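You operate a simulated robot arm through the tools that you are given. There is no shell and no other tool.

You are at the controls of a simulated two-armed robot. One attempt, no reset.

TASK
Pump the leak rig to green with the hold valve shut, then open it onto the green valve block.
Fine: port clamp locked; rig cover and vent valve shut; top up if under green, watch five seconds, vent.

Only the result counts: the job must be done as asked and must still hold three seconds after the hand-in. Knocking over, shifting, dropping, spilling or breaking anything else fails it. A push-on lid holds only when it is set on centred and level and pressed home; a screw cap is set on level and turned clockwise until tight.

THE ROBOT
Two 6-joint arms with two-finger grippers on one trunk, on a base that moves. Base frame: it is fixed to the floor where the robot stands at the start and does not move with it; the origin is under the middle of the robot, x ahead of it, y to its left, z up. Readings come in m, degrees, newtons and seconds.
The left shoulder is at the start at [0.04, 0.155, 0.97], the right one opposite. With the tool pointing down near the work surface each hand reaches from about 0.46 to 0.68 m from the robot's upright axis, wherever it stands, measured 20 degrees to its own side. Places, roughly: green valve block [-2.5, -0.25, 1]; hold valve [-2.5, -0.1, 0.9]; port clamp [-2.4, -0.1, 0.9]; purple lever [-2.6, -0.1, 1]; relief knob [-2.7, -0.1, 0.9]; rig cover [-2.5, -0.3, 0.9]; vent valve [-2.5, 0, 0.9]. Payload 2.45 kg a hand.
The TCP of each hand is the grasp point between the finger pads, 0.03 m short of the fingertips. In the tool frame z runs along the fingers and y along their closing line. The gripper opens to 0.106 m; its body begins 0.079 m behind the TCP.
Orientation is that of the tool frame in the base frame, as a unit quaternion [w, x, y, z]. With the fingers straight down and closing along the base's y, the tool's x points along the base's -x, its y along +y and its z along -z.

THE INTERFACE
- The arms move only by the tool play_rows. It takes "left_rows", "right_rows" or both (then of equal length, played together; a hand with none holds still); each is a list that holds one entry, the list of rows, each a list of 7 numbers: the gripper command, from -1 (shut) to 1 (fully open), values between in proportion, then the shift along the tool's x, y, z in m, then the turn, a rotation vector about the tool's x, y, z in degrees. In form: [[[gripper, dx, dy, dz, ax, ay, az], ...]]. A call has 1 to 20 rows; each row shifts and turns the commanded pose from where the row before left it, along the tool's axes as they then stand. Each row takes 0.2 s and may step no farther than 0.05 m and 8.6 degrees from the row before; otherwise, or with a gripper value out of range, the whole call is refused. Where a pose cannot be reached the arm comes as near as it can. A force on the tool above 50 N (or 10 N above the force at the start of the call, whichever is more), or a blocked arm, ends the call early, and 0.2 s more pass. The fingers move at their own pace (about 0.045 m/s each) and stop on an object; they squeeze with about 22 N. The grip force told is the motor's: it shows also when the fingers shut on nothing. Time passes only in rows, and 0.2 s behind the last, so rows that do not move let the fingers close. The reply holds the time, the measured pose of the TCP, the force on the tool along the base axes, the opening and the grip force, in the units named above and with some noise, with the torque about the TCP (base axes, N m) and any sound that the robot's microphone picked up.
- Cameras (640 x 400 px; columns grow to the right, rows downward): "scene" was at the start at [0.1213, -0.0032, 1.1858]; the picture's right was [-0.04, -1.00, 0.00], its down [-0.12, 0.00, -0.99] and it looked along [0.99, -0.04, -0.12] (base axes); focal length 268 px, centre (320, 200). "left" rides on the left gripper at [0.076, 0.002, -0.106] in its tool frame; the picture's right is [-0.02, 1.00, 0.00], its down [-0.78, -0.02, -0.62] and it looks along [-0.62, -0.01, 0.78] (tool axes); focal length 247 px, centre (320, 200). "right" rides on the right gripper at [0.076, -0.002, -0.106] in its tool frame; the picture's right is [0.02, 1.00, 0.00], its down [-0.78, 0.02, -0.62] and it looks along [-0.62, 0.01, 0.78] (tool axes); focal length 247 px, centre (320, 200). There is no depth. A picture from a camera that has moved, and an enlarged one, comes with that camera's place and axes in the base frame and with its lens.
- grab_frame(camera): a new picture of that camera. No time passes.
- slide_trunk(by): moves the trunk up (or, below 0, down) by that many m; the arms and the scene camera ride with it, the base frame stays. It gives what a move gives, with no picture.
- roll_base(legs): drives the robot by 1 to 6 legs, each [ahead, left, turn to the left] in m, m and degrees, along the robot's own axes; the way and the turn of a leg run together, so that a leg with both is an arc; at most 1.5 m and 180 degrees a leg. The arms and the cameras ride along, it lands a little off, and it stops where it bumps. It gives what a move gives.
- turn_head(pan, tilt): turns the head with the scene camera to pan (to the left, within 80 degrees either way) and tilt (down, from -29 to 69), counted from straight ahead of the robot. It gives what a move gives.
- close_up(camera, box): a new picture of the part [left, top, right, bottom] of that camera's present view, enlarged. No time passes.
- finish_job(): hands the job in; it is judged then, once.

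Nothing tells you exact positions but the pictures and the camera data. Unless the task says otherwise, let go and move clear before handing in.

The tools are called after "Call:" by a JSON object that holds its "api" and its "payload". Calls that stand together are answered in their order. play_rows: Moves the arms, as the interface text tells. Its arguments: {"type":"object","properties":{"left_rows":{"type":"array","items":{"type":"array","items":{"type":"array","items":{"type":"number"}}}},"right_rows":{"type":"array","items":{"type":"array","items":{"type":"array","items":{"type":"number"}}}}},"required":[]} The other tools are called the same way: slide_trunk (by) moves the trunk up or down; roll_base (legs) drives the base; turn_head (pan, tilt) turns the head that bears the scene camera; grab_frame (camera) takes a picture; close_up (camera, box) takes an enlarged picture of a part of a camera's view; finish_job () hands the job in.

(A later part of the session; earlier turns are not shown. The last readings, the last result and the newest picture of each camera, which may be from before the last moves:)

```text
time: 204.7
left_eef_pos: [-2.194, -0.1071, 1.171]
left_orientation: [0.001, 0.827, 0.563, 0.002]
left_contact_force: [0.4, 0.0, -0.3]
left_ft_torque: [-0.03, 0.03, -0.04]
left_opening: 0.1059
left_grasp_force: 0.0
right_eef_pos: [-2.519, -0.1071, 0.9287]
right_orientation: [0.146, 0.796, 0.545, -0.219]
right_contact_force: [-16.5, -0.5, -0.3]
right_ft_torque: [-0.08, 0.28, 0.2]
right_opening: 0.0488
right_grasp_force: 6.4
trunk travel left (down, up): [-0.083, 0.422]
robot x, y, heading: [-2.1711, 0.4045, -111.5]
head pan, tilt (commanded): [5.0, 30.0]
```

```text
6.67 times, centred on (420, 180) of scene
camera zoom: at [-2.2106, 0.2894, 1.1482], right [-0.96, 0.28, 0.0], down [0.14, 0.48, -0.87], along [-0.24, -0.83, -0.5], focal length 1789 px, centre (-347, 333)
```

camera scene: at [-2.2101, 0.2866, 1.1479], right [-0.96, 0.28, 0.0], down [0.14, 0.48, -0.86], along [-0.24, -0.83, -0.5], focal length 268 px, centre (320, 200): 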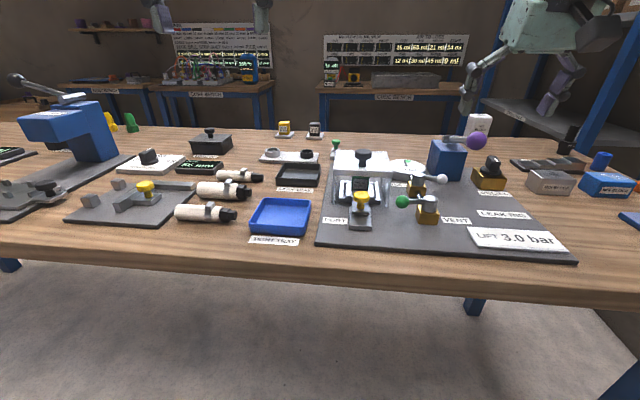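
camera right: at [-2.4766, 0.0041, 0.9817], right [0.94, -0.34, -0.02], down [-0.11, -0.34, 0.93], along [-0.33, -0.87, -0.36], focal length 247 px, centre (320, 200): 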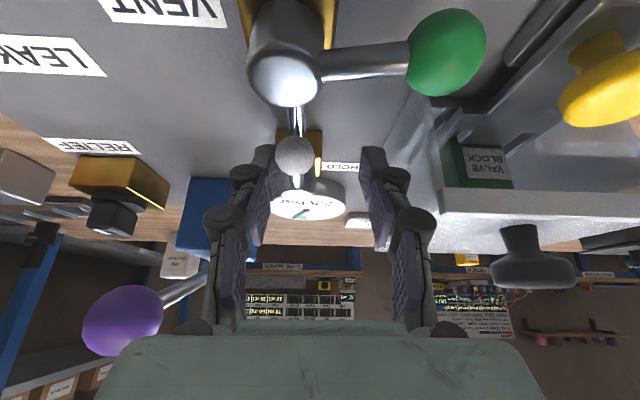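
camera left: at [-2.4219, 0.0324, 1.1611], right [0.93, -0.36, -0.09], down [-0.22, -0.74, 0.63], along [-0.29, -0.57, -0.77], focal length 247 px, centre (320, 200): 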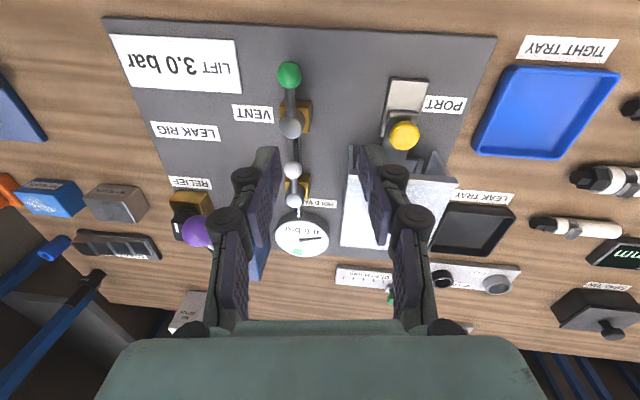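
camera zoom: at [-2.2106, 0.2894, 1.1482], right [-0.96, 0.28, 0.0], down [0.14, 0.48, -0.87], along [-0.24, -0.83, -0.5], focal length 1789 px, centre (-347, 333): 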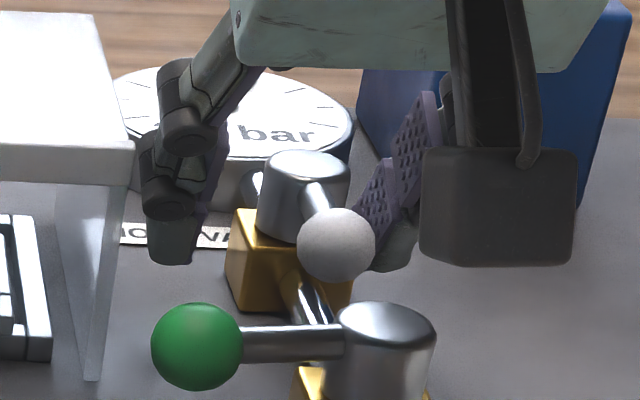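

Call:
{"api": "close_up", "payload": {"camera": "right", "box": [265, 170, 355, 226]}}

Call:
{"api": "play_rows", "payload": {"right_rows": [[[-0.057, 0, -0.006, 0, 0, 0, 0], [-0.057, -0.0254, -0.002, -0.0431, 0, 0, 0], [-0.057, -0.0254, 0, -0.0431, 0, 0, 0], [-0.057, 0, 0, 0, 0, 0, 0]]]}}

Call:
{"api": "close_up", "payload": {"camera": "scene", "box": [380, 150, 460, 210]}}

```text
7.11 times, centred on (310, 198) of right
camera zoom: at [-2.4766, 0.0041, 0.9817], right [0.94, -0.34, -0.02], down [-0.11, -0.34, 0.93], along [-0.33, -0.87, -0.36], focal length 1756 px, centre (391, 214)
```

zoom: 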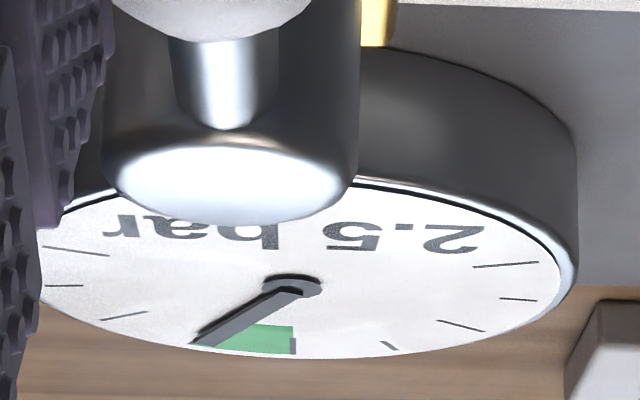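

```text
time: 205.7
left_eef_pos: [-2.1934, -0.1079, 1.172]
left_orientation: [0.002, 0.826, 0.563, 0.002]
left_contact_force: [-0.2, -0.5, 0.4]
left_ft_torque: [0.0, 0.0, 0.02]
left_opening: 0.1058
left_grasp_force: 0.0
right_eef_pos: [-2.5227, -0.1051, 1.0294]
right_orientation: [0.145, 0.796, 0.545, -0.219]
right_contact_force: [0.4, 0.4, 0.0]
right_ft_torque: [0.02, -0.04, -0.03]
right_opening: 0.0497
right_grasp_force: 0.1
trunk travel left (down, up): [-0.083, 0.422]
robot x, y, heading: [-2.1707, 0.4024, -111.5]
head pan, tilt (commanded): [5.0, 30.0]
```

```text
6.67 times, centred on (420, 180) of scene
camera zoom: at [-2.2096, 0.2886, 1.1481], right [-0.96, 0.28, 0.0], down [0.14, 0.48, -0.87], along [-0.25, -0.83, -0.5], focal length 1789 px, centre (-347, 333)
```

zoom: 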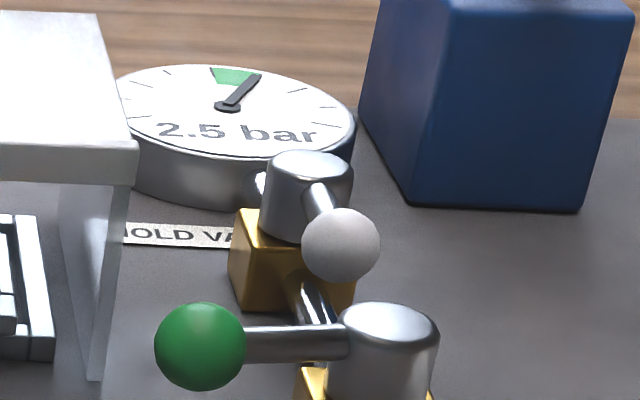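

The HOLD lever is in line again but the gauge still shows 2.5. I wait a couple of seconds and look for a change.

Call:
{"api": "play_rows", "payload": {"right_rows": [[[-0.057, 0, 0, 0, 0, 0, 0], [-0.057, 0, 0, 0, 0, 0, 0], [-0.057, 0, 0, 0, 0, 0, 0], [-0.057, 0, 0, 0, 0, 0, 0], [-0.057, 0, 0, 0, 0, 0, 0]]]}}

Call:
{"api": "close_up", "payload": {"camera": "scene", "box": [390, 157, 430, 182]}}

Call:
{"api": "grab_frame", "payload": {"camera": "right"}}

```text
time: 206.9
left_eef_pos: [-2.1931, -0.1072, 1.1724]
left_orientation: [0.001, 0.826, 0.563, 0.001]
left_contact_force: [0.1, -0.4, -1.3]
left_ft_torque: [0.01, -0.05, -0.03]
left_opening: 0.1061
left_grasp_force: 0.0
right_eef_pos: [-2.5213, -0.1035, 1.0304]
right_orientation: [0.146, 0.796, 0.545, -0.219]
right_contact_force: [-0.2, 0.5, -0.6]
right_ft_torque: [-0.02, 0.01, -0.01]
right_opening: 0.0501
right_grasp_force: 0.1
trunk travel left (down, up): [-0.083, 0.422]
robot x, y, heading: [-2.1694, 0.4045, -111.5]
head pan, tilt (commanded): [5.0, 30.0]
```

```text
16.00 times, centred on (410, 170) of scene
camera zoom: at [-2.2085, 0.2894, 1.1483], right [-0.96, 0.28, 0.0], down [0.14, 0.48, -0.87], along [-0.25, -0.83, -0.5], focal length 4294 px, centre (-1120, 688)
```

zoom: 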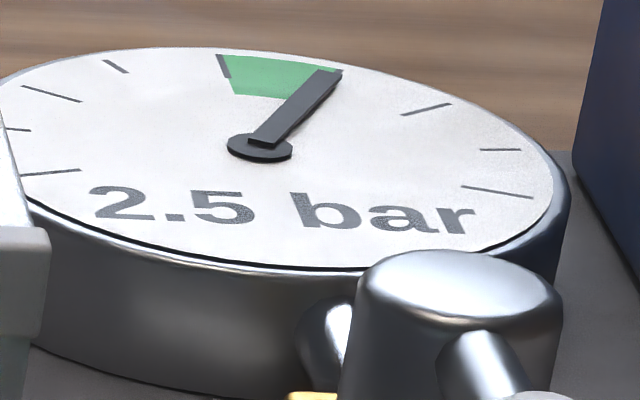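

```text
taken
camera right: at [-2.4795, 0.0059, 1.0828], right [0.94, -0.35, -0.02], down [-0.11, -0.34, 0.93], along [-0.33, -0.87, -0.36], focal length 247 px, centre (320, 200)
```

right: 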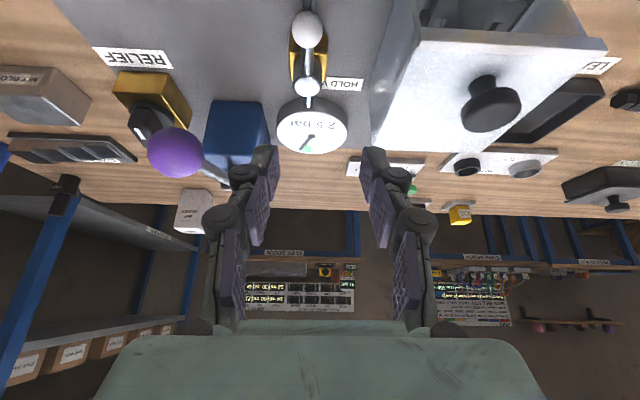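

No change at 2.5 bar. I let the five-second watch run while I bring the right hand upright and over to the far side of the vent ball.

Call:
{"api": "play_rows", "payload": {"right_rows": [[[-1, 0, 0, -0.02, 0, 7.7, 0], [-1, 0, 0, 0, 0, 7.7, 0], [-1, 0, 0, 0, 0, 7.6, 0], [-1, 0, 0, 0, 0, 7.6, 0], [-1, 0.018, 0.014, 0, 0, 0, 0], [-1, 0.018, 0.0137, 0, 0, 0, 0], [-1, 0, 0, 0, 0, 0, 0], [-1, 0, 0, 0, 0, 0, 0]]]}}

Call:
{"api": "grab_frame", "payload": {"camera": "right"}}

Call:
{"api": "close_up", "payload": {"camera": "scene", "box": [360, 130, 480, 220]}}

```text
time: 208.7
left_eef_pos: [-2.1903, -0.1058, 1.1735]
left_orientation: [0.002, 0.826, 0.564, 0.0]
left_contact_force: [0.8, 0.8, 0.4]
left_ft_torque: [-0.07, 0.01, 0.0]
left_opening: 0.1061
left_grasp_force: 0.1
right_eef_pos: [-2.4774, -0.0696, 1.0478]
right_orientation: [-0.002, 0.826, 0.563, -0.002]
right_contact_force: [-0.5, 0.4, 0.7]
right_ft_torque: [-0.01, 0.01, 0.01]
right_opening: 0.0
right_grasp_force: 22.0
trunk travel left (down, up): [-0.083, 0.422]
robot x, y, heading: [-2.1725, 0.4026, -111.4]
head pan, tilt (commanded): [5.0, 30.0]
```

```text
taken
camera right: at [-2.4519, 0.0007, 1.1539], right [0.94, -0.34, -0.01], down [-0.26, -0.74, 0.62], along [-0.22, -0.58, -0.78], focal length 247 px, centre (320, 200)
```

right: 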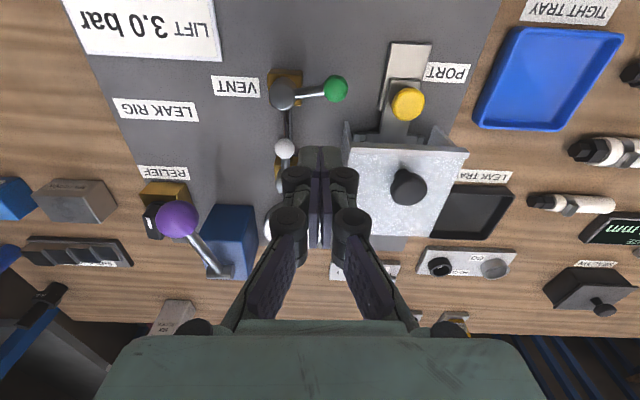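

```text
4.44 times, centred on (420, 175) of scene
camera zoom: at [-2.2069, 0.2912, 1.1486], right [-0.96, 0.28, 0.0], down [0.14, 0.48, -0.87], along [-0.25, -0.83, -0.5], focal length 1193 px, centre (-124, 311)
```

zoom: 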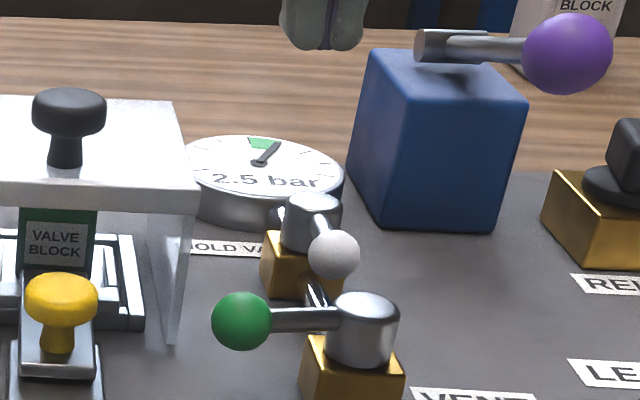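

Still 2.5 bar after 4 s. I descend beyond the vent ball (far side), wait so that well over five seconds have passed, and check the gauge once more before venting.

Call:
{"api": "play_rows", "payload": {"right_rows": [[[-1, -0.012, 0, 0.02, 0, 0, 0], [-1, 0, 0, 0.035, 0, 0, 0], [-1, 0, 0, 0.035, 0, 0, 0], [-1, 0, 0, 0.028, 0, 0, 0], [-1, 0, 0, 0, 0, 0, 0], [-1, 0, 0, 0, 0, 0, 0], [-1, 0, 0, 0, 0, 0, 0], [-1, 0, 0, 0, 0, 0, 0], [-1, 0, 0, 0, 0, 0, 0]]]}}

Call:
{"api": "grab_frame", "payload": {"camera": "right"}}

Call:
{"api": "close_up", "payload": {"camera": "scene", "box": [360, 130, 480, 220]}}

```text
time: 210.7
left_eef_pos: [-2.1932, -0.1079, 1.1716]
left_orientation: [0.002, 0.827, 0.562, 0.002]
left_contact_force: [0.5, 0.2, 0.2]
left_ft_torque: [0.01, 0.02, 0.03]
left_opening: 0.1059
left_grasp_force: 0.2
right_eef_pos: [-2.4866, -0.0827, 0.9295]
right_orientation: [-0.003, 0.826, 0.564, -0.001]
right_contact_force: [0.5, -0.6, -0.4]
right_ft_torque: [0.0, 0.01, 0.0]
right_opening: 0.0001
right_grasp_force: 22.1
trunk travel left (down, up): [-0.083, 0.422]
robot x, y, heading: [-2.169, 0.405, -111.3]
head pan, tilt (commanded): [5.0, 30.0]
```

```text
taken
camera right: at [-2.4596, -0.0132, 1.0346], right [0.94, -0.34, -0.01], down [-0.27, -0.74, 0.62], along [-0.22, -0.58, -0.78], focal length 247 px, centre (320, 200)
```

right: 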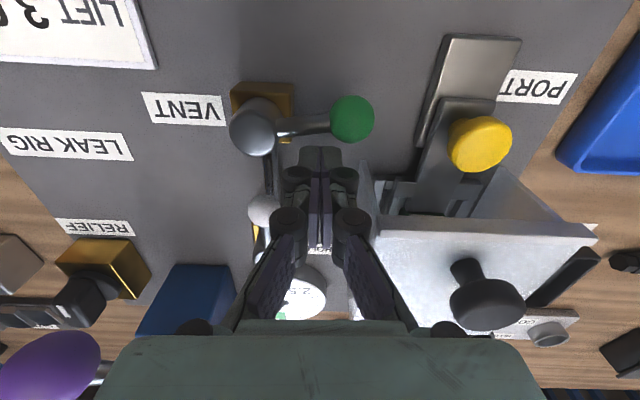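

```text
4.44 times, centred on (420, 175) of scene
camera zoom: at [-2.2087, 0.2888, 1.1482], right [-0.96, 0.28, 0.0], down [0.14, 0.48, -0.87], along [-0.25, -0.83, -0.5], focal length 1193 px, centre (-124, 311)
```

zoom: 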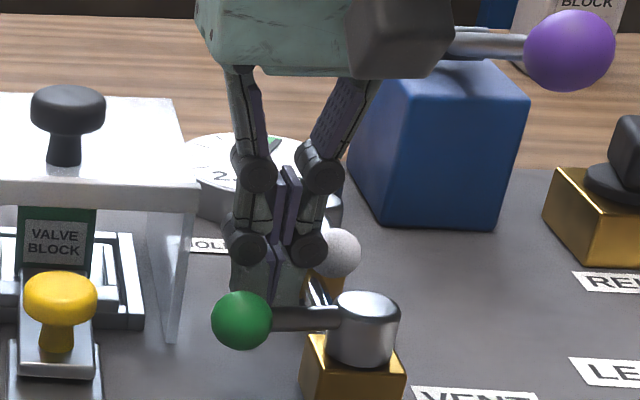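

Six seconds with HOLD in line, still 2.5 bar. Now I swing the vent lever back in line to vent.

Call:
{"api": "play_rows", "payload": {"right_rows": [[[-1, 0.0035, 0.0018, 0, 0, 0, 0], [-1, 0.0133, 0.004, 0, 0, 0, 0], [-1, 0.011, 0.0002, 0, 0, 0, 0], [-1, 0.0104, -0.0021, 0, 0, 0, 0], [-1, 0, 0, 0, 0, 0, 0]]]}}

Call:
{"api": "grab_frame", "payload": {"camera": "right"}}

Call:
{"api": "close_up", "payload": {"camera": "scene", "box": [360, 130, 480, 220]}}

```text
time: 211.9
left_eef_pos: [-2.1921, -0.1076, 1.1717]
left_orientation: [0.001, 0.827, 0.562, 0.002]
left_contact_force: [-0.2, 0.2, 0.3]
left_ft_torque: [-0.01, -0.02, 0.0]
left_opening: 0.1058
left_grasp_force: 0.2
right_eef_pos: [-2.4685, -0.0477, 0.929]
right_orientation: [-0.003, 0.826, 0.564, -0.002]
right_contact_force: [-0.8, 0.2, 1.1]
right_ft_torque: [0.01, -0.01, 0.0]
right_opening: 0.0
right_grasp_force: 22.1
trunk travel left (down, up): [-0.083, 0.422]
robot x, y, heading: [-2.1732, 0.4038, -111.6]
head pan, tilt (commanded): [5.0, 30.0]
```

```text
taken
camera right: at [-2.4422, 0.0213, 1.0356], right [0.94, -0.34, -0.01], down [-0.27, -0.74, 0.62], along [-0.22, -0.58, -0.78], focal length 247 px, centre (320, 200)
```

right: 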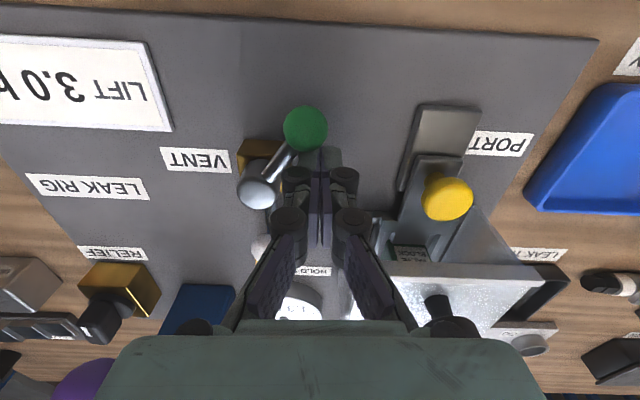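

```text
4.44 times, centred on (420, 175) of scene
camera zoom: at [-2.2084, 0.2893, 1.1483], right [-0.96, 0.28, 0.0], down [0.14, 0.48, -0.87], along [-0.25, -0.83, -0.5], focal length 1193 px, centre (-124, 311)
```

zoom: 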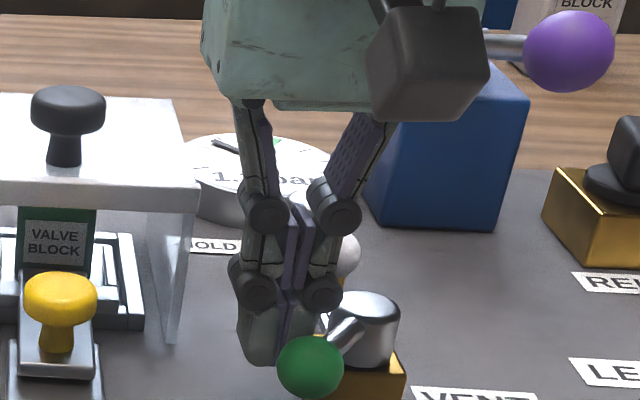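

The gauge is falling – venting works. I finish the sweep.

Call:
{"api": "play_rows", "payload": {"right_rows": [[[-1, 0.0101, -0.0051, 0, 0, 0, 0], [-1, 0.0068, -0.0059, 0, 0, 0, 0], [-1, 0.0039, -0.0048, 0, 0, 0, 0], [-1, 0.0017, -0.0035, 0, 0, 0, 0], [-1, 0, -0.002, 0, 0, 0, 0], [-1, 0, 0, 0, 0, 0, 0]]]}}

Call:
{"api": "close_up", "payload": {"camera": "scene", "box": [360, 130, 480, 220]}}

Call:
{"api": "grab_frame", "payload": {"camera": "right"}}

```text
time: 213.3
left_eef_pos: [-2.1881, -0.1106, 1.1707]
left_orientation: [0.0, 0.826, 0.563, 0.001]
left_contact_force: [0.1, 0.1, -0.2]
left_ft_torque: [-0.02, 0.04, 0.04]
left_opening: 0.1062
left_grasp_force: 0.0
right_eef_pos: [-2.4772, -0.0239, 0.9307]
right_orientation: [-0.002, 0.826, 0.564, -0.003]
right_contact_force: [27.4, -25.0, 4.0]
right_ft_torque: [-0.45, -0.53, -0.21]
right_opening: 0.0
right_grasp_force: 22.2
trunk travel left (down, up): [-0.083, 0.422]
robot x, y, heading: [-2.1722, 0.4036, -111.4]
head pan, tilt (commanded): [5.0, 30.0]
```

```text
4.44 times, centred on (420, 175) of scene
camera zoom: at [-2.2045, 0.2864, 1.1481], right [-0.96, 0.28, 0.0], down [0.14, 0.48, -0.87], along [-0.25, -0.83, -0.5], focal length 1193 px, centre (-124, 311)
```

zoom: 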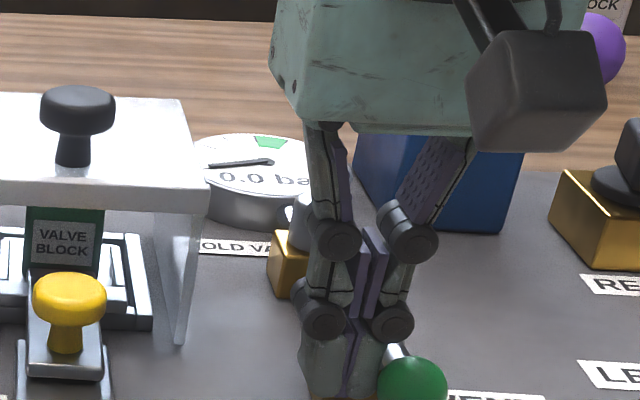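

```text
taken
camera right: at [-2.4492, 0.0462, 1.0363], right [0.94, -0.35, 0.0], down [-0.27, -0.73, 0.62], along [-0.22, -0.58, -0.78], focal length 247 px, centre (320, 200)
```

right: 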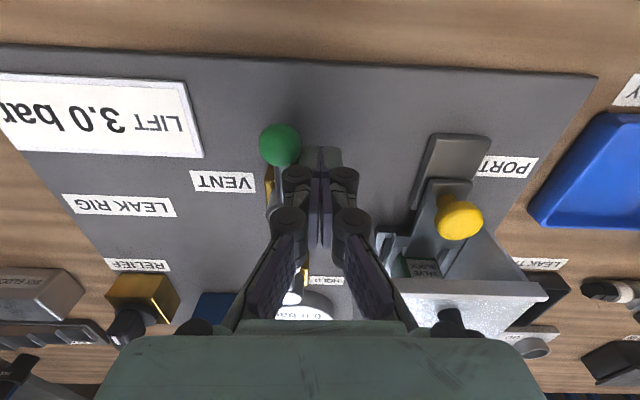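

Vented to 0.0 bar and the vent lever is in line. But since the pressure did not drop at all when HOLD went in line, I must check which HOLD position is really "open": I'll shut the vent again and then turn HOLD to the right and see whether trapped pressure appears on the gauge.

Call:
{"api": "play_rows", "payload": {"right_rows": [[[-1, 0, 0.006, 0, 0, 0, 0], [-1, 0, 0, -0.03, 0, 0, 0], [-1, 0, 0, -0.025, 0, 0, 0], [-1, 0.007, -0.029, 0, 0, 0, 0], [-1, 0.0075, -0.029, 0, 0, 0, 0], [-1, 0, 0, 0, 0, 0, 0]]]}}

Call:
{"api": "grab_frame", "payload": {"camera": "right"}}

Call:
{"api": "close_up", "payload": {"camera": "scene", "box": [360, 130, 480, 220]}}

```text
time: 214.7
left_eef_pos: [-2.191, -0.1106, 1.1711]
left_orientation: [0.0, 0.826, 0.563, 0.002]
left_contact_force: [0.1, -0.1, -0.6]
left_ft_torque: [0.07, 0.0, -0.05]
left_opening: 0.1061
left_grasp_force: 0.1
right_eef_pos: [-2.5206, 0.0102, 0.9849]
right_orientation: [-0.004, 0.826, 0.564, -0.001]
right_contact_force: [0.2, -1.0, 0.0]
right_ft_torque: [0.06, 0.02, -0.02]
right_opening: 0.0
right_grasp_force: 21.9
trunk travel left (down, up): [-0.083, 0.422]
robot x, y, heading: [-2.1705, 0.4045, -111.2]
head pan, tilt (commanded): [5.0, 30.0]
```

```text
taken
camera right: at [-2.4945, 0.08, 1.0922], right [0.94, -0.34, -0.01], down [-0.26, -0.74, 0.62], along [-0.22, -0.58, -0.79], focal length 247 px, centre (320, 200)
```

right: 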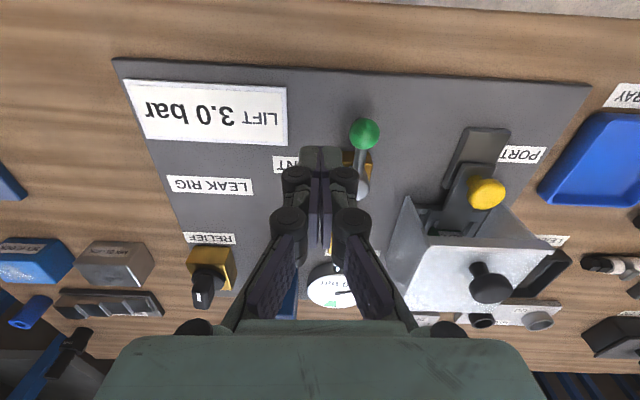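

```text
4.44 times, centred on (420, 175) of scene
camera zoom: at [-2.2074, 0.2871, 1.148], right [-0.96, 0.28, 0.0], down [0.14, 0.48, -0.86], along [-0.25, -0.83, -0.5], focal length 1193 px, centre (-124, 311)
```

zoom: 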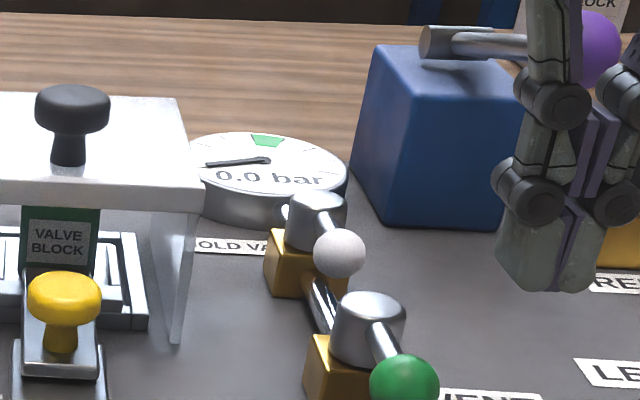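

Call:
{"api": "play_rows", "payload": {"right_rows": [[[-1, 0, 0, 0.028, 0, 0, 0], [-1, 0, 0, 0.027, 0, 0, 0], [-1, 0.001, 0.0096, 0, 0, 0, 0], [-1, 0.0012, 0.0097, 0, 0, 0, 0], [-1, 0.0014, 0.0139, 0, 0, 0, 0], [-1, -0.0024, 0.0138, 0, 0, 0, 0], [-1, -0.0064, 0.0128, 0, 0, 0, 0], [-1, -0.0059, 0.0072, 0, 0, 0, 0], [-1, -0.0071, 0.006, 0, 0, 0, 0], [-1, 0, 0, 0, 0, 0, 0]]]}}

Call:
{"api": "close_up", "payload": {"camera": "scene", "box": [360, 130, 480, 220]}}

```text
time: 216.9
left_eef_pos: [-2.192, -0.1069, 1.1715]
left_orientation: [0.001, 0.826, 0.563, 0.002]
left_contact_force: [-0.4, -0.1, -0.2]
left_ft_torque: [0.0, -0.04, 0.05]
left_opening: 0.1059
left_grasp_force: 0.0
right_eef_pos: [-2.4634, -0.0307, 0.9313]
right_orientation: [0.0, 0.827, 0.563, -0.001]
right_contact_force: [0.1, 0.2, 0.8]
right_ft_torque: [-0.01, -0.03, -0.01]
right_opening: 0.0
right_grasp_force: 22.0
trunk travel left (down, up): [-0.083, 0.422]
robot x, y, heading: [-2.1702, 0.405, -111.6]
head pan, tilt (commanded): [5.0, 30.0]
```

```text
4.44 times, centred on (420, 175) of scene
camera zoom: at [-2.2084, 0.2894, 1.1483], right [-0.96, 0.28, 0.0], down [0.14, 0.48, -0.87], along [-0.25, -0.83, -0.5], focal length 1193 px, centre (-124, 311)
```

zoom: 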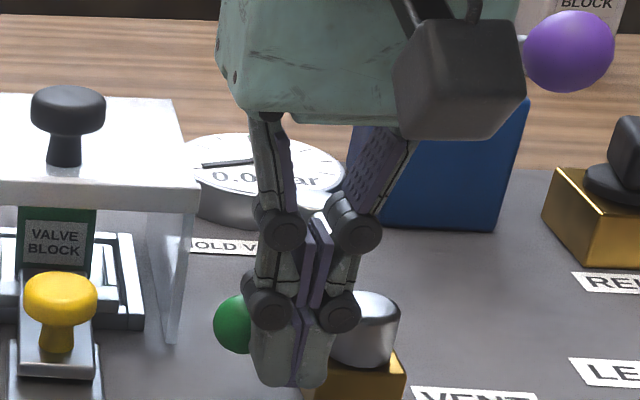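

Call:
{"api": "play_rows", "payload": {"right_rows": [[[-1, -0.005, 0.003, 0, 0, 0, 0], [-1, -0.004, 0.001, 0, 0, 0, 0], [-1, -0.002, 0, 0, 0, 0, 0], [-1, 0, 0, 0, 0, 0, 0]]]}}

Call:
{"api": "close_up", "payload": {"camera": "scene", "box": [360, 130, 480, 220]}}

```text
time: 217.9
left_eef_pos: [-2.1917, -0.1029, 1.1748]
left_orientation: [0.004, 0.827, 0.563, 0.0]
left_contact_force: [-0.5, 0.0, -0.3]
left_ft_torque: [0.0, -0.02, 0.0]
left_opening: 0.106
left_grasp_force: 0.0
right_eef_pos: [-2.4633, -0.0354, 0.9344]
right_orientation: [-0.002, 0.827, 0.563, 0.003]
right_contact_force: [4.8, 32.2, 2.4]
right_ft_torque: [0.71, -0.09, 0.27]
right_opening: 0.0
right_grasp_force: 22.2
trunk travel left (down, up): [-0.083, 0.422]
robot x, y, heading: [-2.1726, 0.4059, -111.4]
head pan, tilt (commanded): [5.0, 30.0]
```

```text
4.44 times, centred on (420, 175) of scene
camera zoom: at [-2.2076, 0.2942, 1.1489], right [-0.96, 0.28, 0.0], down [0.14, 0.48, -0.87], along [-0.25, -0.83, -0.5], focal length 1193 px, centre (-124, 311)
```

zoom: 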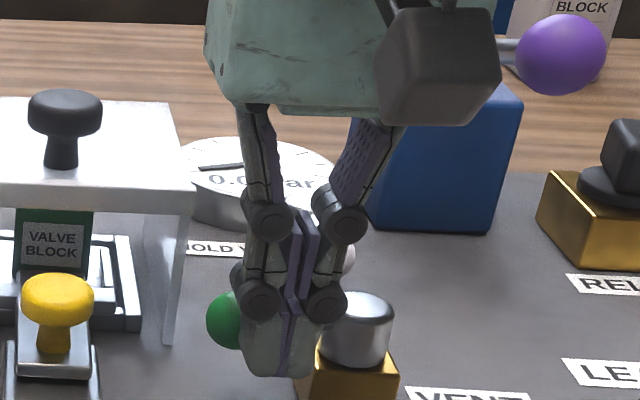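

Vent is shut again. I back off, rise, tilt the hand and go to the left side of the HOLD ball to turn it to the right as before.

Call:
{"api": "play_rows", "payload": {"right_rows": [[[-1, 0.012, 0, 0, 0, 0, 0], [-1, 0.004, 0, -0.04, 0, 0, 0], [-1, 0, 0, -0.04, 0, 0, 0], [-1, 0, 0, -0.035, 0, 0, 0], [-1, 0, 0, 0, 0, -7.7, 0], [-1, 0, 0, 0, 0, -7.7, 0], [-1, 0, 0, 0, 0, -7.6, 0], [-1, 0, 0, 0, 0, -7.6, 0], [-1, 0, 0, 0, 0, 0, 0]]]}}

Call:
{"api": "grab_frame", "payload": {"camera": "right"}}

Call:
{"api": "close_up", "payload": {"camera": "scene", "box": [360, 130, 480, 220]}}

```text
time: 219.9
left_eef_pos: [-2.1914, -0.1074, 1.172]
left_orientation: [0.001, 0.827, 0.562, 0.001]
left_contact_force: [0.4, -0.7, -0.5]
left_ft_torque: [0.03, 0.0, 0.01]
left_opening: 0.1059
left_grasp_force: 0.0
right_eef_pos: [-2.4734, -0.0665, 1.0431]
right_orientation: [0.154, 0.799, 0.541, -0.211]
right_contact_force: [-0.4, -0.2, -1.0]
right_ft_torque: [0.0, 0.02, 0.01]
right_opening: 0.0
right_grasp_force: 22.0
right hand out of reach, approached as far as the arm can: row 7, 8
trunk travel left (down, up): [-0.083, 0.422]
robot x, y, heading: [-2.1682, 0.4035, -111.2]
head pan, tilt (commanded): [5.0, 30.0]
```

```text
taken
camera right: at [-2.4337, 0.0433, 1.0955], right [0.94, -0.35, 0.01], down [-0.13, -0.34, 0.93], along [-0.32, -0.87, -0.36], focal length 247 px, centre (320, 200)
```

right: 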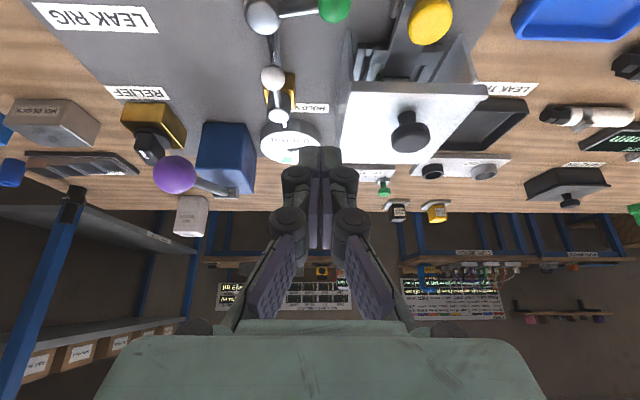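

```text
4.44 times, centred on (420, 175) of scene
camera zoom: at [-2.2088, 0.2886, 1.1482], right [-0.96, 0.28, 0.0], down [0.14, 0.48, -0.87], along [-0.25, -0.83, -0.5], focal length 1193 px, centre (-124, 311)
```

zoom: 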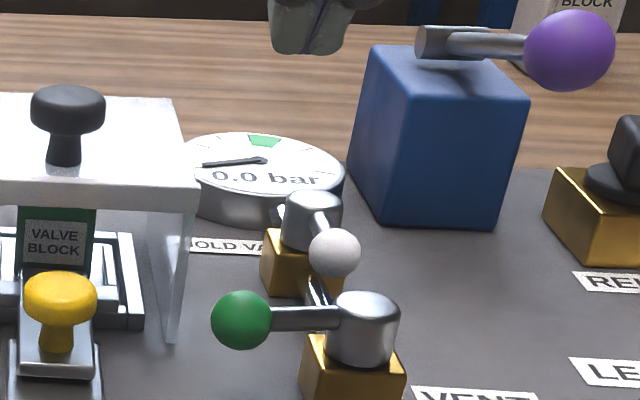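

Call:
{"api": "play_rows", "payload": {"right_rows": [[[-1, -0.0028, -0.0059, 0.0353, 0, 0, 0], [-1, -0.0028, -0.0059, 0.0353, 0, 0, 0], [-1, 0, 0, 0, 0, 0, 0]]]}}

Call:
{"api": "grab_frame", "payload": {"camera": "right"}}

```text
time: 220.7
left_eef_pos: [-2.1908, -0.1044, 1.1737]
left_orientation: [0.002, 0.826, 0.563, 0.0]
left_contact_force: [0.4, 0.1, 0.8]
left_ft_torque: [-0.07, 0.03, 0.0]
left_opening: 0.1061
left_grasp_force: 0.0
right_eef_pos: [-2.4959, -0.098, 0.9856]
right_orientation: [0.147, 0.796, 0.544, -0.22]
right_contact_force: [0.3, -0.4, 0.1]
right_ft_torque: [-0.04, 0.02, -0.01]
right_opening: 0.0
right_grasp_force: 21.7
trunk travel left (down, up): [-0.083, 0.422]
robot x, y, heading: [-2.1706, 0.4054, -111.3]
head pan, tilt (commanded): [5.0, 30.0]
```

```text
taken
camera right: at [-2.4533, 0.0132, 1.0368], right [0.94, -0.35, -0.02], down [-0.11, -0.34, 0.93], along [-0.33, -0.87, -0.36], focal length 247 px, centre (320, 200)
```

right: 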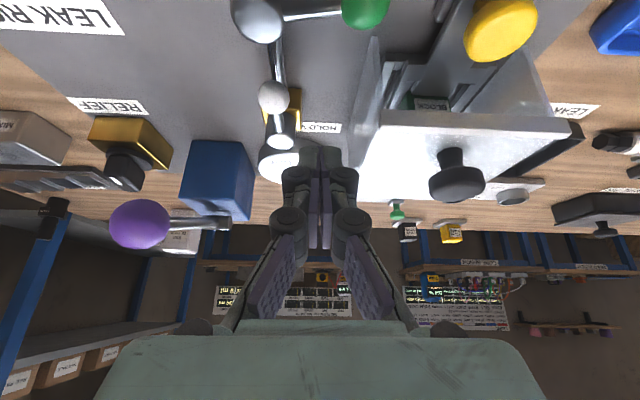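

Call:
{"api": "play_rows", "payload": {"right_rows": [[[-1, 0.0142, 0, 0.0241, 0, 0, 0], [-1, 0.0142, 0, 0.0241, 0, 0, 0], [-1, -0.0035, -0.009, 0.0021, 0, 0, 0], [-1, 0.0043, -0.0124, -0.0025, 0, 0, 0], [-1, 0.0015, -0.0129, -0.0009, 0, 0, 0], [-1, -0.002, -0.0136, 0.0012, 0, 0, 0], [-1, -0.0047, -0.012, 0.0028, 0, 0, 0], [-1, 0, 0, 0, 0, 0, 0]]]}}

Call:
{"api": "close_up", "payload": {"camera": "scene", "box": [360, 130, 480, 220]}}

Call:
{"api": "grab_frame", "payload": {"camera": "right"}}

```text
time: 222.5
left_eef_pos: [-2.1918, -0.1067, 1.173]
left_orientation: [0.001, 0.827, 0.563, 0.002]
left_contact_force: [-0.1, -0.7, -0.6]
left_ft_torque: [0.01, 0.01, 0.0]
left_opening: 0.106
left_grasp_force: 0.2
right_eef_pos: [-2.5541, -0.0833, 0.9276]
right_orientation: [0.146, 0.796, 0.545, -0.219]
right_contact_force: [0.7, -0.3, -0.1]
right_ft_torque: [0.0, 0.0, -0.01]
right_opening: 0.0
right_grasp_force: 21.7
trunk travel left (down, up): [-0.083, 0.422]
robot x, y, heading: [-2.1726, 0.4037, -111.7]
head pan, tilt (commanded): [5.0, 30.0]
```

```text
4.44 times, centred on (420, 175) of scene
camera zoom: at [-2.208, 0.2893, 1.1483], right [-0.96, 0.28, 0.0], down [0.14, 0.48, -0.87], along [-0.25, -0.83, -0.5], focal length 1193 px, centre (-124, 311)
```

zoom: 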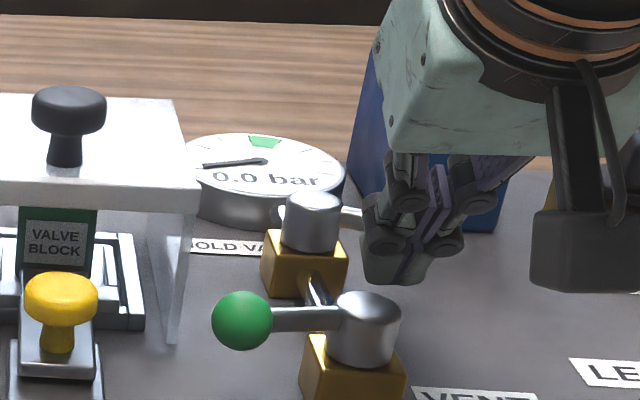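

```text
taken
camera right: at [-2.511, 0.0268, 0.9796], right [0.94, -0.35, -0.02], down [-0.11, -0.34, 0.93], along [-0.33, -0.87, -0.36], focal length 247 px, centre (320, 200)
```

right: 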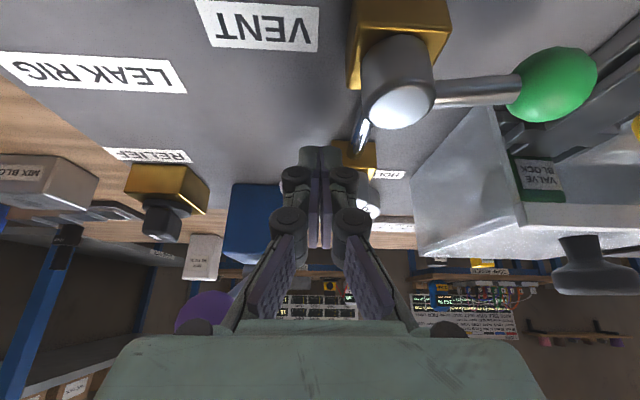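

Call:
{"api": "play_rows", "payload": {"right_rows": [[[-1, -0.0048, -0.0071, 0.0029, 0, 0, 0], [-1, -0.0057, -0.0059, 0.0034, 0, 0, 0], [-1, -0.0062, -0.0046, 0.0037, 0, 0, 0], [-1, -0.0026, 0, 0.0015, 0, 0, 0], [-1, 0, 0, 0, 0, 0, 0]]]}}

Call:
{"api": "close_up", "payload": {"camera": "scene", "box": [360, 130, 480, 220]}}

```text
time: 223.7
left_eef_pos: [-2.1893, -0.1032, 1.1735]
left_orientation: [0.002, 0.827, 0.562, 0.0]
left_contact_force: [1.6, 0.0, 0.4]
left_ft_torque: [0.0, -0.02, 0.02]
left_opening: 0.1061
left_grasp_force: 0.0
right_eef_pos: [-2.574, -0.0876, 0.9222]
right_orientation: [0.14, 0.798, 0.547, -0.21]
right_contact_force: [28.5, 37.6, -12.3]
right_ft_torque: [0.8, -0.74, 0.33]
right_opening: 0.006
right_grasp_force: 29.1
trunk travel left (down, up): [-0.083, 0.422]
robot x, y, heading: [-2.17, 0.4059, -111.2]
head pan, tilt (commanded): [5.0, 30.0]
```

```text
4.44 times, centred on (420, 175) of scene
camera zoom: at [-2.2055, 0.2933, 1.1487], right [-0.96, 0.28, 0.0], down [0.14, 0.48, -0.87], along [-0.25, -0.83, -0.5], focal length 1193 px, centre (-124, 311)
```

zoom: 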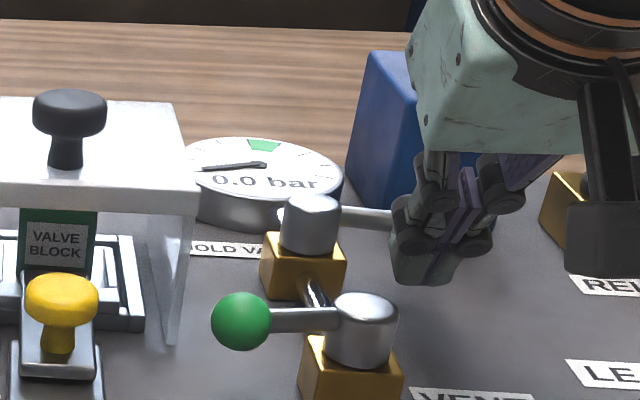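

Gauge stays 0.0 with HOLD across. To settle which HOLD position is open, I'll do a small experiment: put HOLD back in line, give one stroke, turn HOLD across and see if the pressure shares out. First I retreat from the ball.

Call:
{"api": "play_rows", "payload": {"right_rows": [[[-1, 0.013, 0, -0.0076, 0, 0, 0], [-1, 0.01, 0, -0.03, 0, 0, 0], [-1, 0, 0, -0.045, 0, 0, 0], [-1, 0, 0, -0.03, 0, 0, 0], [-0.057, 0, 0, 0, 0, 0, 0]]]}}

Call:
{"api": "close_up", "payload": {"camera": "scene", "box": [360, 110, 500, 220]}}

```text
time: 224.9
left_eef_pos: [-2.1911, -0.1067, 1.1719]
left_orientation: [0.001, 0.826, 0.563, 0.001]
left_contact_force: [-0.8, -0.3, -0.4]
left_ft_torque: [-0.02, 0.02, -0.01]
left_opening: 0.1062
left_grasp_force: 0.1
right_eef_pos: [-2.5515, -0.029, 1.0118]
right_orientation: [0.145, 0.796, 0.544, -0.22]
right_contact_force: [-0.3, -0.3, -0.4]
right_ft_torque: [0.02, 0.02, 0.03]
right_opening: 0.0304
right_grasp_force: 0.0
right hand out of reach, approached as far as the arm can: row 4
trunk travel left (down, up): [-0.083, 0.422]
robot x, y, heading: [-2.1703, 0.405, -111.6]
head pan, tilt (commanded): [5.0, 30.0]
```

```text
3.64 times, centred on (430, 165) of scene
camera zoom: at [-2.2078, 0.2899, 1.1484], right [-0.96, 0.28, 0.0], down [0.14, 0.48, -0.87], along [-0.25, -0.83, -0.5], focal length 976 px, centre (-80, 327)
```

zoom: 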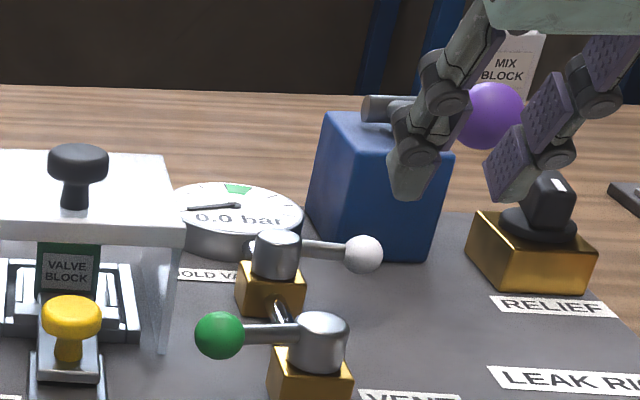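

Call:
{"api": "play_rows", "payload": {"right_rows": [[[-0.057, -0.0172, 0.0247, 0.0102, 0, 0, 0], [-0.057, -0.0172, 0.0246, 0.0102, 0, 0, 0], [-0.057, -0.0233, 0, 0.0307, 0, 0, 0], [-0.057, -0.0233, 0, 0.0307, 0, 0, 0], [-0.057, 0, 0, 0, 0, 0, 0]]]}}

Call:
{"api": "grab_frame", "payload": {"camera": "right"}}

```text
time: 226.1
left_eef_pos: [-2.1908, -0.105, 1.1741]
left_orientation: [0.002, 0.826, 0.564, 0.001]
left_contact_force: [-0.2, 1.2, 0.9]
left_ft_torque: [-0.03, 0.04, -0.01]
left_opening: 0.1061
left_grasp_force: 0.0
right_eef_pos: [-2.5461, -0.1493, 0.9841]
right_orientation: [0.146, 0.796, 0.545, -0.219]
right_contact_force: [-0.2, 0.3, -0.1]
right_ft_torque: [-0.02, 0.0, 0.0]
right_opening: 0.0501
right_grasp_force: 0.1
trunk travel left (down, up): [-0.083, 0.422]
robot x, y, heading: [-2.1702, 0.4042, -111.3]
head pan, tilt (commanded): [5.0, 30.0]
```

```text
taken
camera right: at [-2.5025, -0.0384, 1.0354], right [0.94, -0.35, -0.02], down [-0.11, -0.34, 0.93], along [-0.33, -0.87, -0.36], focal length 247 px, centre (320, 200)
```

right: 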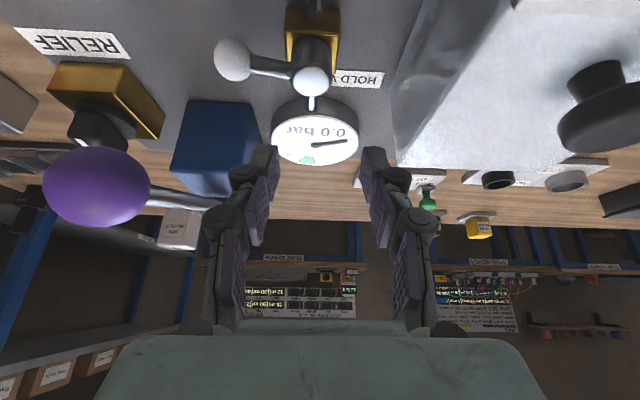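

Same pose as last time. I repeat the descent and sweep to put HOLD in line.

Call:
{"api": "play_rows", "payload": {"right_rows": [[[-0.057, 0.014, 0, 0.0237, 0, 0, 0], [-0.057, 0.014, 0, 0.0237, 0, 0, 0], [-0.057, 0.0064, -0.0048, -0.0038, 0, 0, 0], [-0.057, 0.0083, -0.0018, -0.0049, 0, 0, 0], [-0.057, 0.0077, 0.0009, -0.0046, 0, 0, 0], [-0.057, 0.0079, 0.0039, -0.0047, 0, 0, 0], [-0.245, 0.0065, 0.0013, -0.0038, 0, 0, 0], [-0.245, 0.0047, 0.0066, -0.0028, 0, 0, 0], [-0.245, 0.001, 0.0042, -0.0006, 0, 0, 0], [-0.245, 0.0006, 0.0032, -0.0004, 0, 0, 0], [-0.245, 0, 0, 0, 0, 0, 0]]]}}

Call:
{"api": "close_up", "payload": {"camera": "scene", "box": [360, 110, 500, 220]}}

Call:
{"api": "grab_frame", "payload": {"camera": "right"}}

```text
time: 228.5
left_eef_pos: [-2.1944, -0.1075, 1.1734]
left_orientation: [0.003, 0.827, 0.563, 0.003]
left_contact_force: [0.3, 0.1, -0.2]
left_ft_torque: [0.02, 0.01, 0.02]
left_opening: 0.1061
left_grasp_force: 0.0
right_eef_pos: [-2.517, -0.1083, 0.925]
right_orientation: [0.145, 0.797, 0.545, -0.217]
right_contact_force: [-18.6, 5.3, -5.8]
right_ft_torque: [-0.05, 0.15, 0.08]
right_opening: 0.052
right_grasp_force: 9.1
trunk travel left (down, up): [-0.083, 0.422]
robot x, y, heading: [-2.1698, 0.4027, -111.5]
head pan, tilt (commanded): [5.0, 30.0]
```

```text
3.64 times, centred on (430, 165) of scene
camera zoom: at [-2.2112, 0.2899, 1.1482], right [-0.96, 0.28, 0.0], down [0.14, 0.48, -0.87], along [-0.24, -0.83, -0.5], focal length 976 px, centre (-80, 327)
```

zoom: 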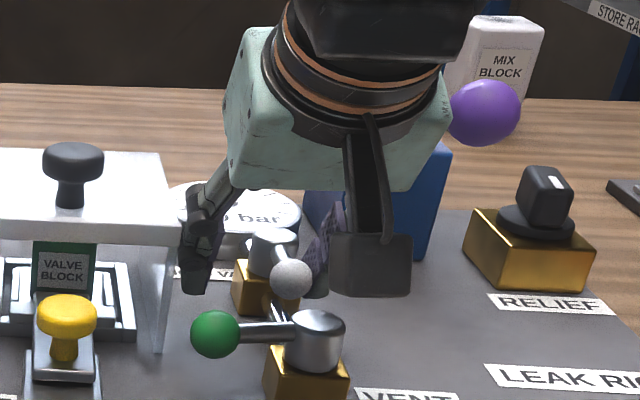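

```text
taken
camera right: at [-2.4755, 0.0021, 0.9778], right [0.94, -0.35, -0.02], down [-0.11, -0.35, 0.93], along [-0.33, -0.87, -0.36], focal length 247 px, centre (320, 200)
```

right: 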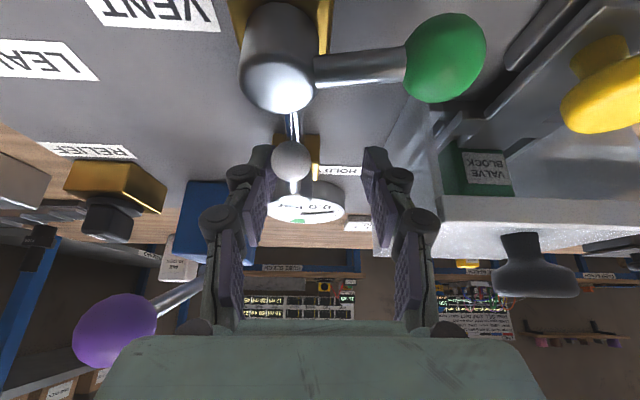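

HOLD is in line. I retreat, and return to the purple ball for a single test stroke.

Call:
{"api": "play_rows", "payload": {"right_rows": [[[-0.057, 0, -0.006, 0, 0, 0, 0], [-0.057, -0.0229, 0, -0.0387, 0, 0, 0], [-0.057, -0.0229, 0, -0.0387, 0, 0, 0], [-0.057, -0.0229, 0, -0.0387, 0, 0, 0], [0.2, 0, 0, 0, 0, 7.4, 0], [0.2, 0, 0, 0, 0, 7.4, 0], [0.2, -0.0088, -0.031, 0.0025, 0, 0, 0], [0.2, -0.0088, -0.031, 0.0025, 0, 0, 0], [0.2, -0.0088, -0.031, 0.0025, 0, 0, 0], [0.2, 0, 0, 0, 0, 0, 0]]]}}

Call:
{"api": "grab_frame", "payload": {"camera": "right"}}

Call:
{"api": "close_up", "payload": {"camera": "scene", "box": [360, 100, 520, 220]}}

```text
time: 230.7
left_eef_pos: [-2.1907, -0.1066, 1.1723]
left_orientation: [0.002, 0.826, 0.563, 0.002]
left_contact_force: [-0.5, 0.9, -0.9]
left_ft_torque: [-0.02, 0.0, 0.03]
left_opening: 0.1061
left_grasp_force: 0.1
right_eef_pos: [-2.6162, -0.0989, 1.0611]
right_orientation: [0.075, 0.817, 0.56, -0.115]
right_contact_force: [0.3, 0.6, 0.0]
right_ft_torque: [-0.02, 0.03, -0.02]
right_opening: 0.0635
right_grasp_force: 0.1
trunk travel left (down, up): [-0.083, 0.422]
robot x, y, heading: [-2.1709, 0.4057, -111.5]
head pan, tilt (commanded): [5.0, 30.0]
```

```text
taken
camera right: at [-2.5803, -0.0048, 1.1417], right [0.94, -0.34, -0.01], down [-0.19, -0.55, 0.81], along [-0.29, -0.76, -0.59], focal length 247 px, centre (320, 200)
```

right: 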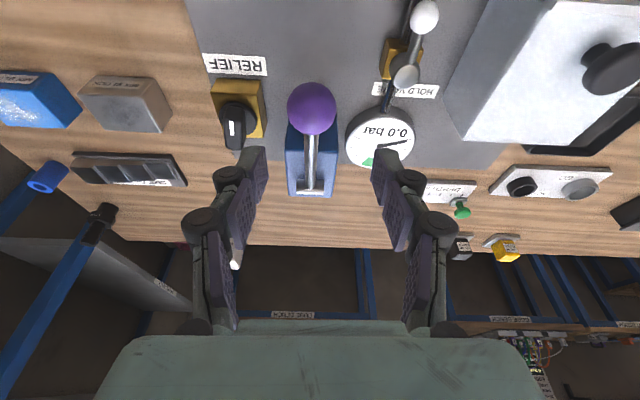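

```text
3.33 times, centred on (440, 160) of scene
camera zoom: at [-2.2074, 0.2903, 1.1484], right [-0.96, 0.28, 0.0], down [0.14, 0.48, -0.87], along [-0.25, -0.83, -0.5], focal length 894 px, centre (-80, 333)
```

zoom: 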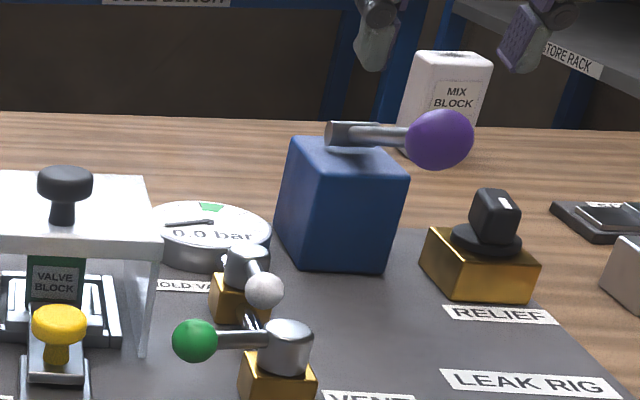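

Call:
{"api": "play_rows", "payload": {"right_rows": [[[0.2, 0.008, -0.0035, 0.0247, 0, 0, 0], [0.2, 0.008, -0.0035, 0.0247, 0, 0, 0], [-0.5, 0, 0, 0, 0, 0, 0], [-0.5, 0, 0, 0, 0, 0, 0], [-0.5, 0, 0, 0, 0, 0, 0], [-0.5, 0.0029, 0.0005, 0.0102, 0, 0, 0], [-0.5, 0.0029, 0.0005, 0.0102, 0, 0, 0], [-0.5, 0.0029, 0.0005, 0.0102, 0, 0, 0], [-0.5, 0.0029, 0.0005, 0.0102, 0, 0, 0], [-0.5, 0.0032, 0, 0.0112, 0, 0, 0], [-0.5, 0, 0, 0, 0, 0, 0]]]}}

Call:
{"api": "close_up", "payload": {"camera": "scene", "box": [360, 100, 520, 220]}}

Call:
{"api": "close_up", "payload": {"camera": "scene", "box": [390, 157, 430, 182]}}

```text
time: 233.1
left_eef_pos: [-2.19, -0.1044, 1.1726]
left_orientation: [0.002, 0.826, 0.564, 0.0]
left_contact_force: [-0.7, -0.3, 0.5]
left_ft_torque: [-0.01, -0.04, 0.01]
left_opening: 0.1059
left_grasp_force: 0.1
right_eef_pos: [-2.6211, -0.0942, 0.9566]
right_orientation: [0.075, 0.818, 0.559, -0.116]
right_contact_force: [5.6, 4.6, 13.7]
right_ft_torque: [-0.83, 0.32, -0.04]
right_opening: 0.0317
right_grasp_force: 44.6
trunk travel left (down, up): [-0.083, 0.422]
robot x, y, heading: [-2.1694, 0.4037, -111.5]
head pan, tilt (commanded): [5.0, 30.0]
```

```text
3.33 times, centred on (440, 160) of scene
camera zoom: at [-2.2065, 0.2913, 1.1486], right [-0.96, 0.28, 0.0], down [0.14, 0.48, -0.87], along [-0.25, -0.83, -0.5], focal length 894 px, centre (-80, 333)
```

zoom: 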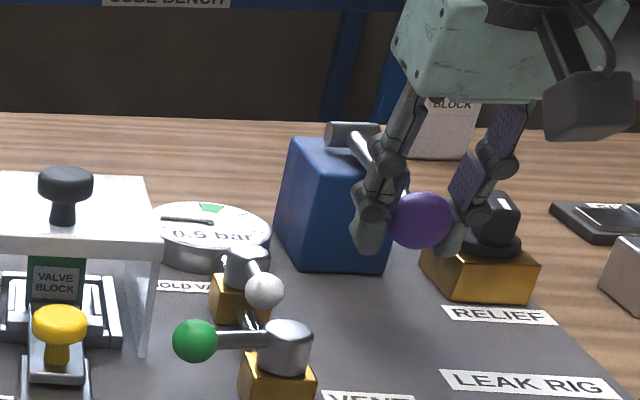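

```text
16.00 times, centred on (410, 170) of scene
camera zoom: at [-2.2065, 0.2913, 1.1486], right [-0.96, 0.28, 0.0], down [0.14, 0.48, -0.87], along [-0.25, -0.83, -0.5], focal length 4294 px, centre (-1120, 688)
```

zoom: 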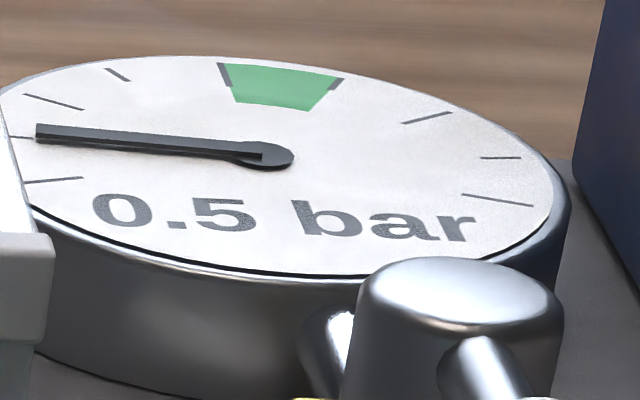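

0.5 bar per stroke with HOLD in line as well. Now I release the ball, see whether the lever returns by itself, and then turn HOLD across to see if the pressure changes.

Call:
{"api": "play_rows", "payload": {"right_rows": [[[0.2, 0, 0, 0, 0, 0, 0], [0.2, 0, 0, 0, 0, 0, 0], [0.2, 0, 0, 0, 0, 0, 0]]]}}

Call:
{"api": "close_up", "payload": {"camera": "scene", "box": [360, 100, 520, 220]}}

```text
time: 233.9
left_eef_pos: [-2.1925, -0.1092, 1.1712]
left_orientation: [0.002, 0.827, 0.562, 0.003]
left_contact_force: [-0.5, -1.4, 0.3]
left_ft_torque: [0.02, -0.03, 0.02]
left_opening: 0.1061
left_grasp_force: 0.1
right_eef_pos: [-2.6232, -0.0957, 0.954]
right_orientation: [0.073, 0.818, 0.559, -0.114]
right_contact_force: [-0.5, 1.0, -0.2]
right_ft_torque: [0.01, -0.01, -0.04]
right_opening: 0.0635
right_grasp_force: 0.1
trunk travel left (down, up): [-0.083, 0.422]
robot x, y, heading: [-2.1729, 0.4053, -111.6]
head pan, tilt (commanded): [5.0, 30.0]
```

```text
3.33 times, centred on (440, 160) of scene
camera zoom: at [-2.2096, 0.2882, 1.1481], right [-0.96, 0.28, 0.0], down [0.14, 0.48, -0.87], along [-0.25, -0.83, -0.5], focal length 894 px, centre (-80, 333)
```

zoom: 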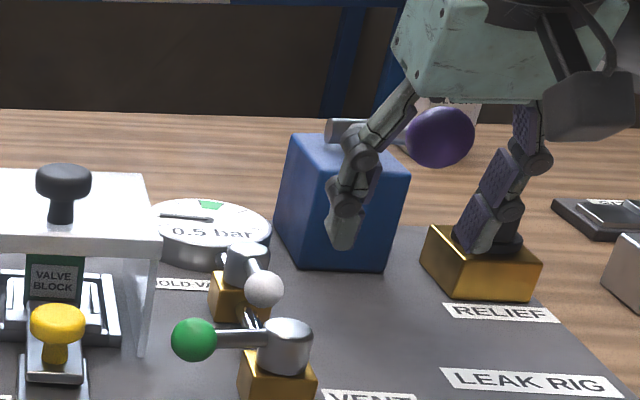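

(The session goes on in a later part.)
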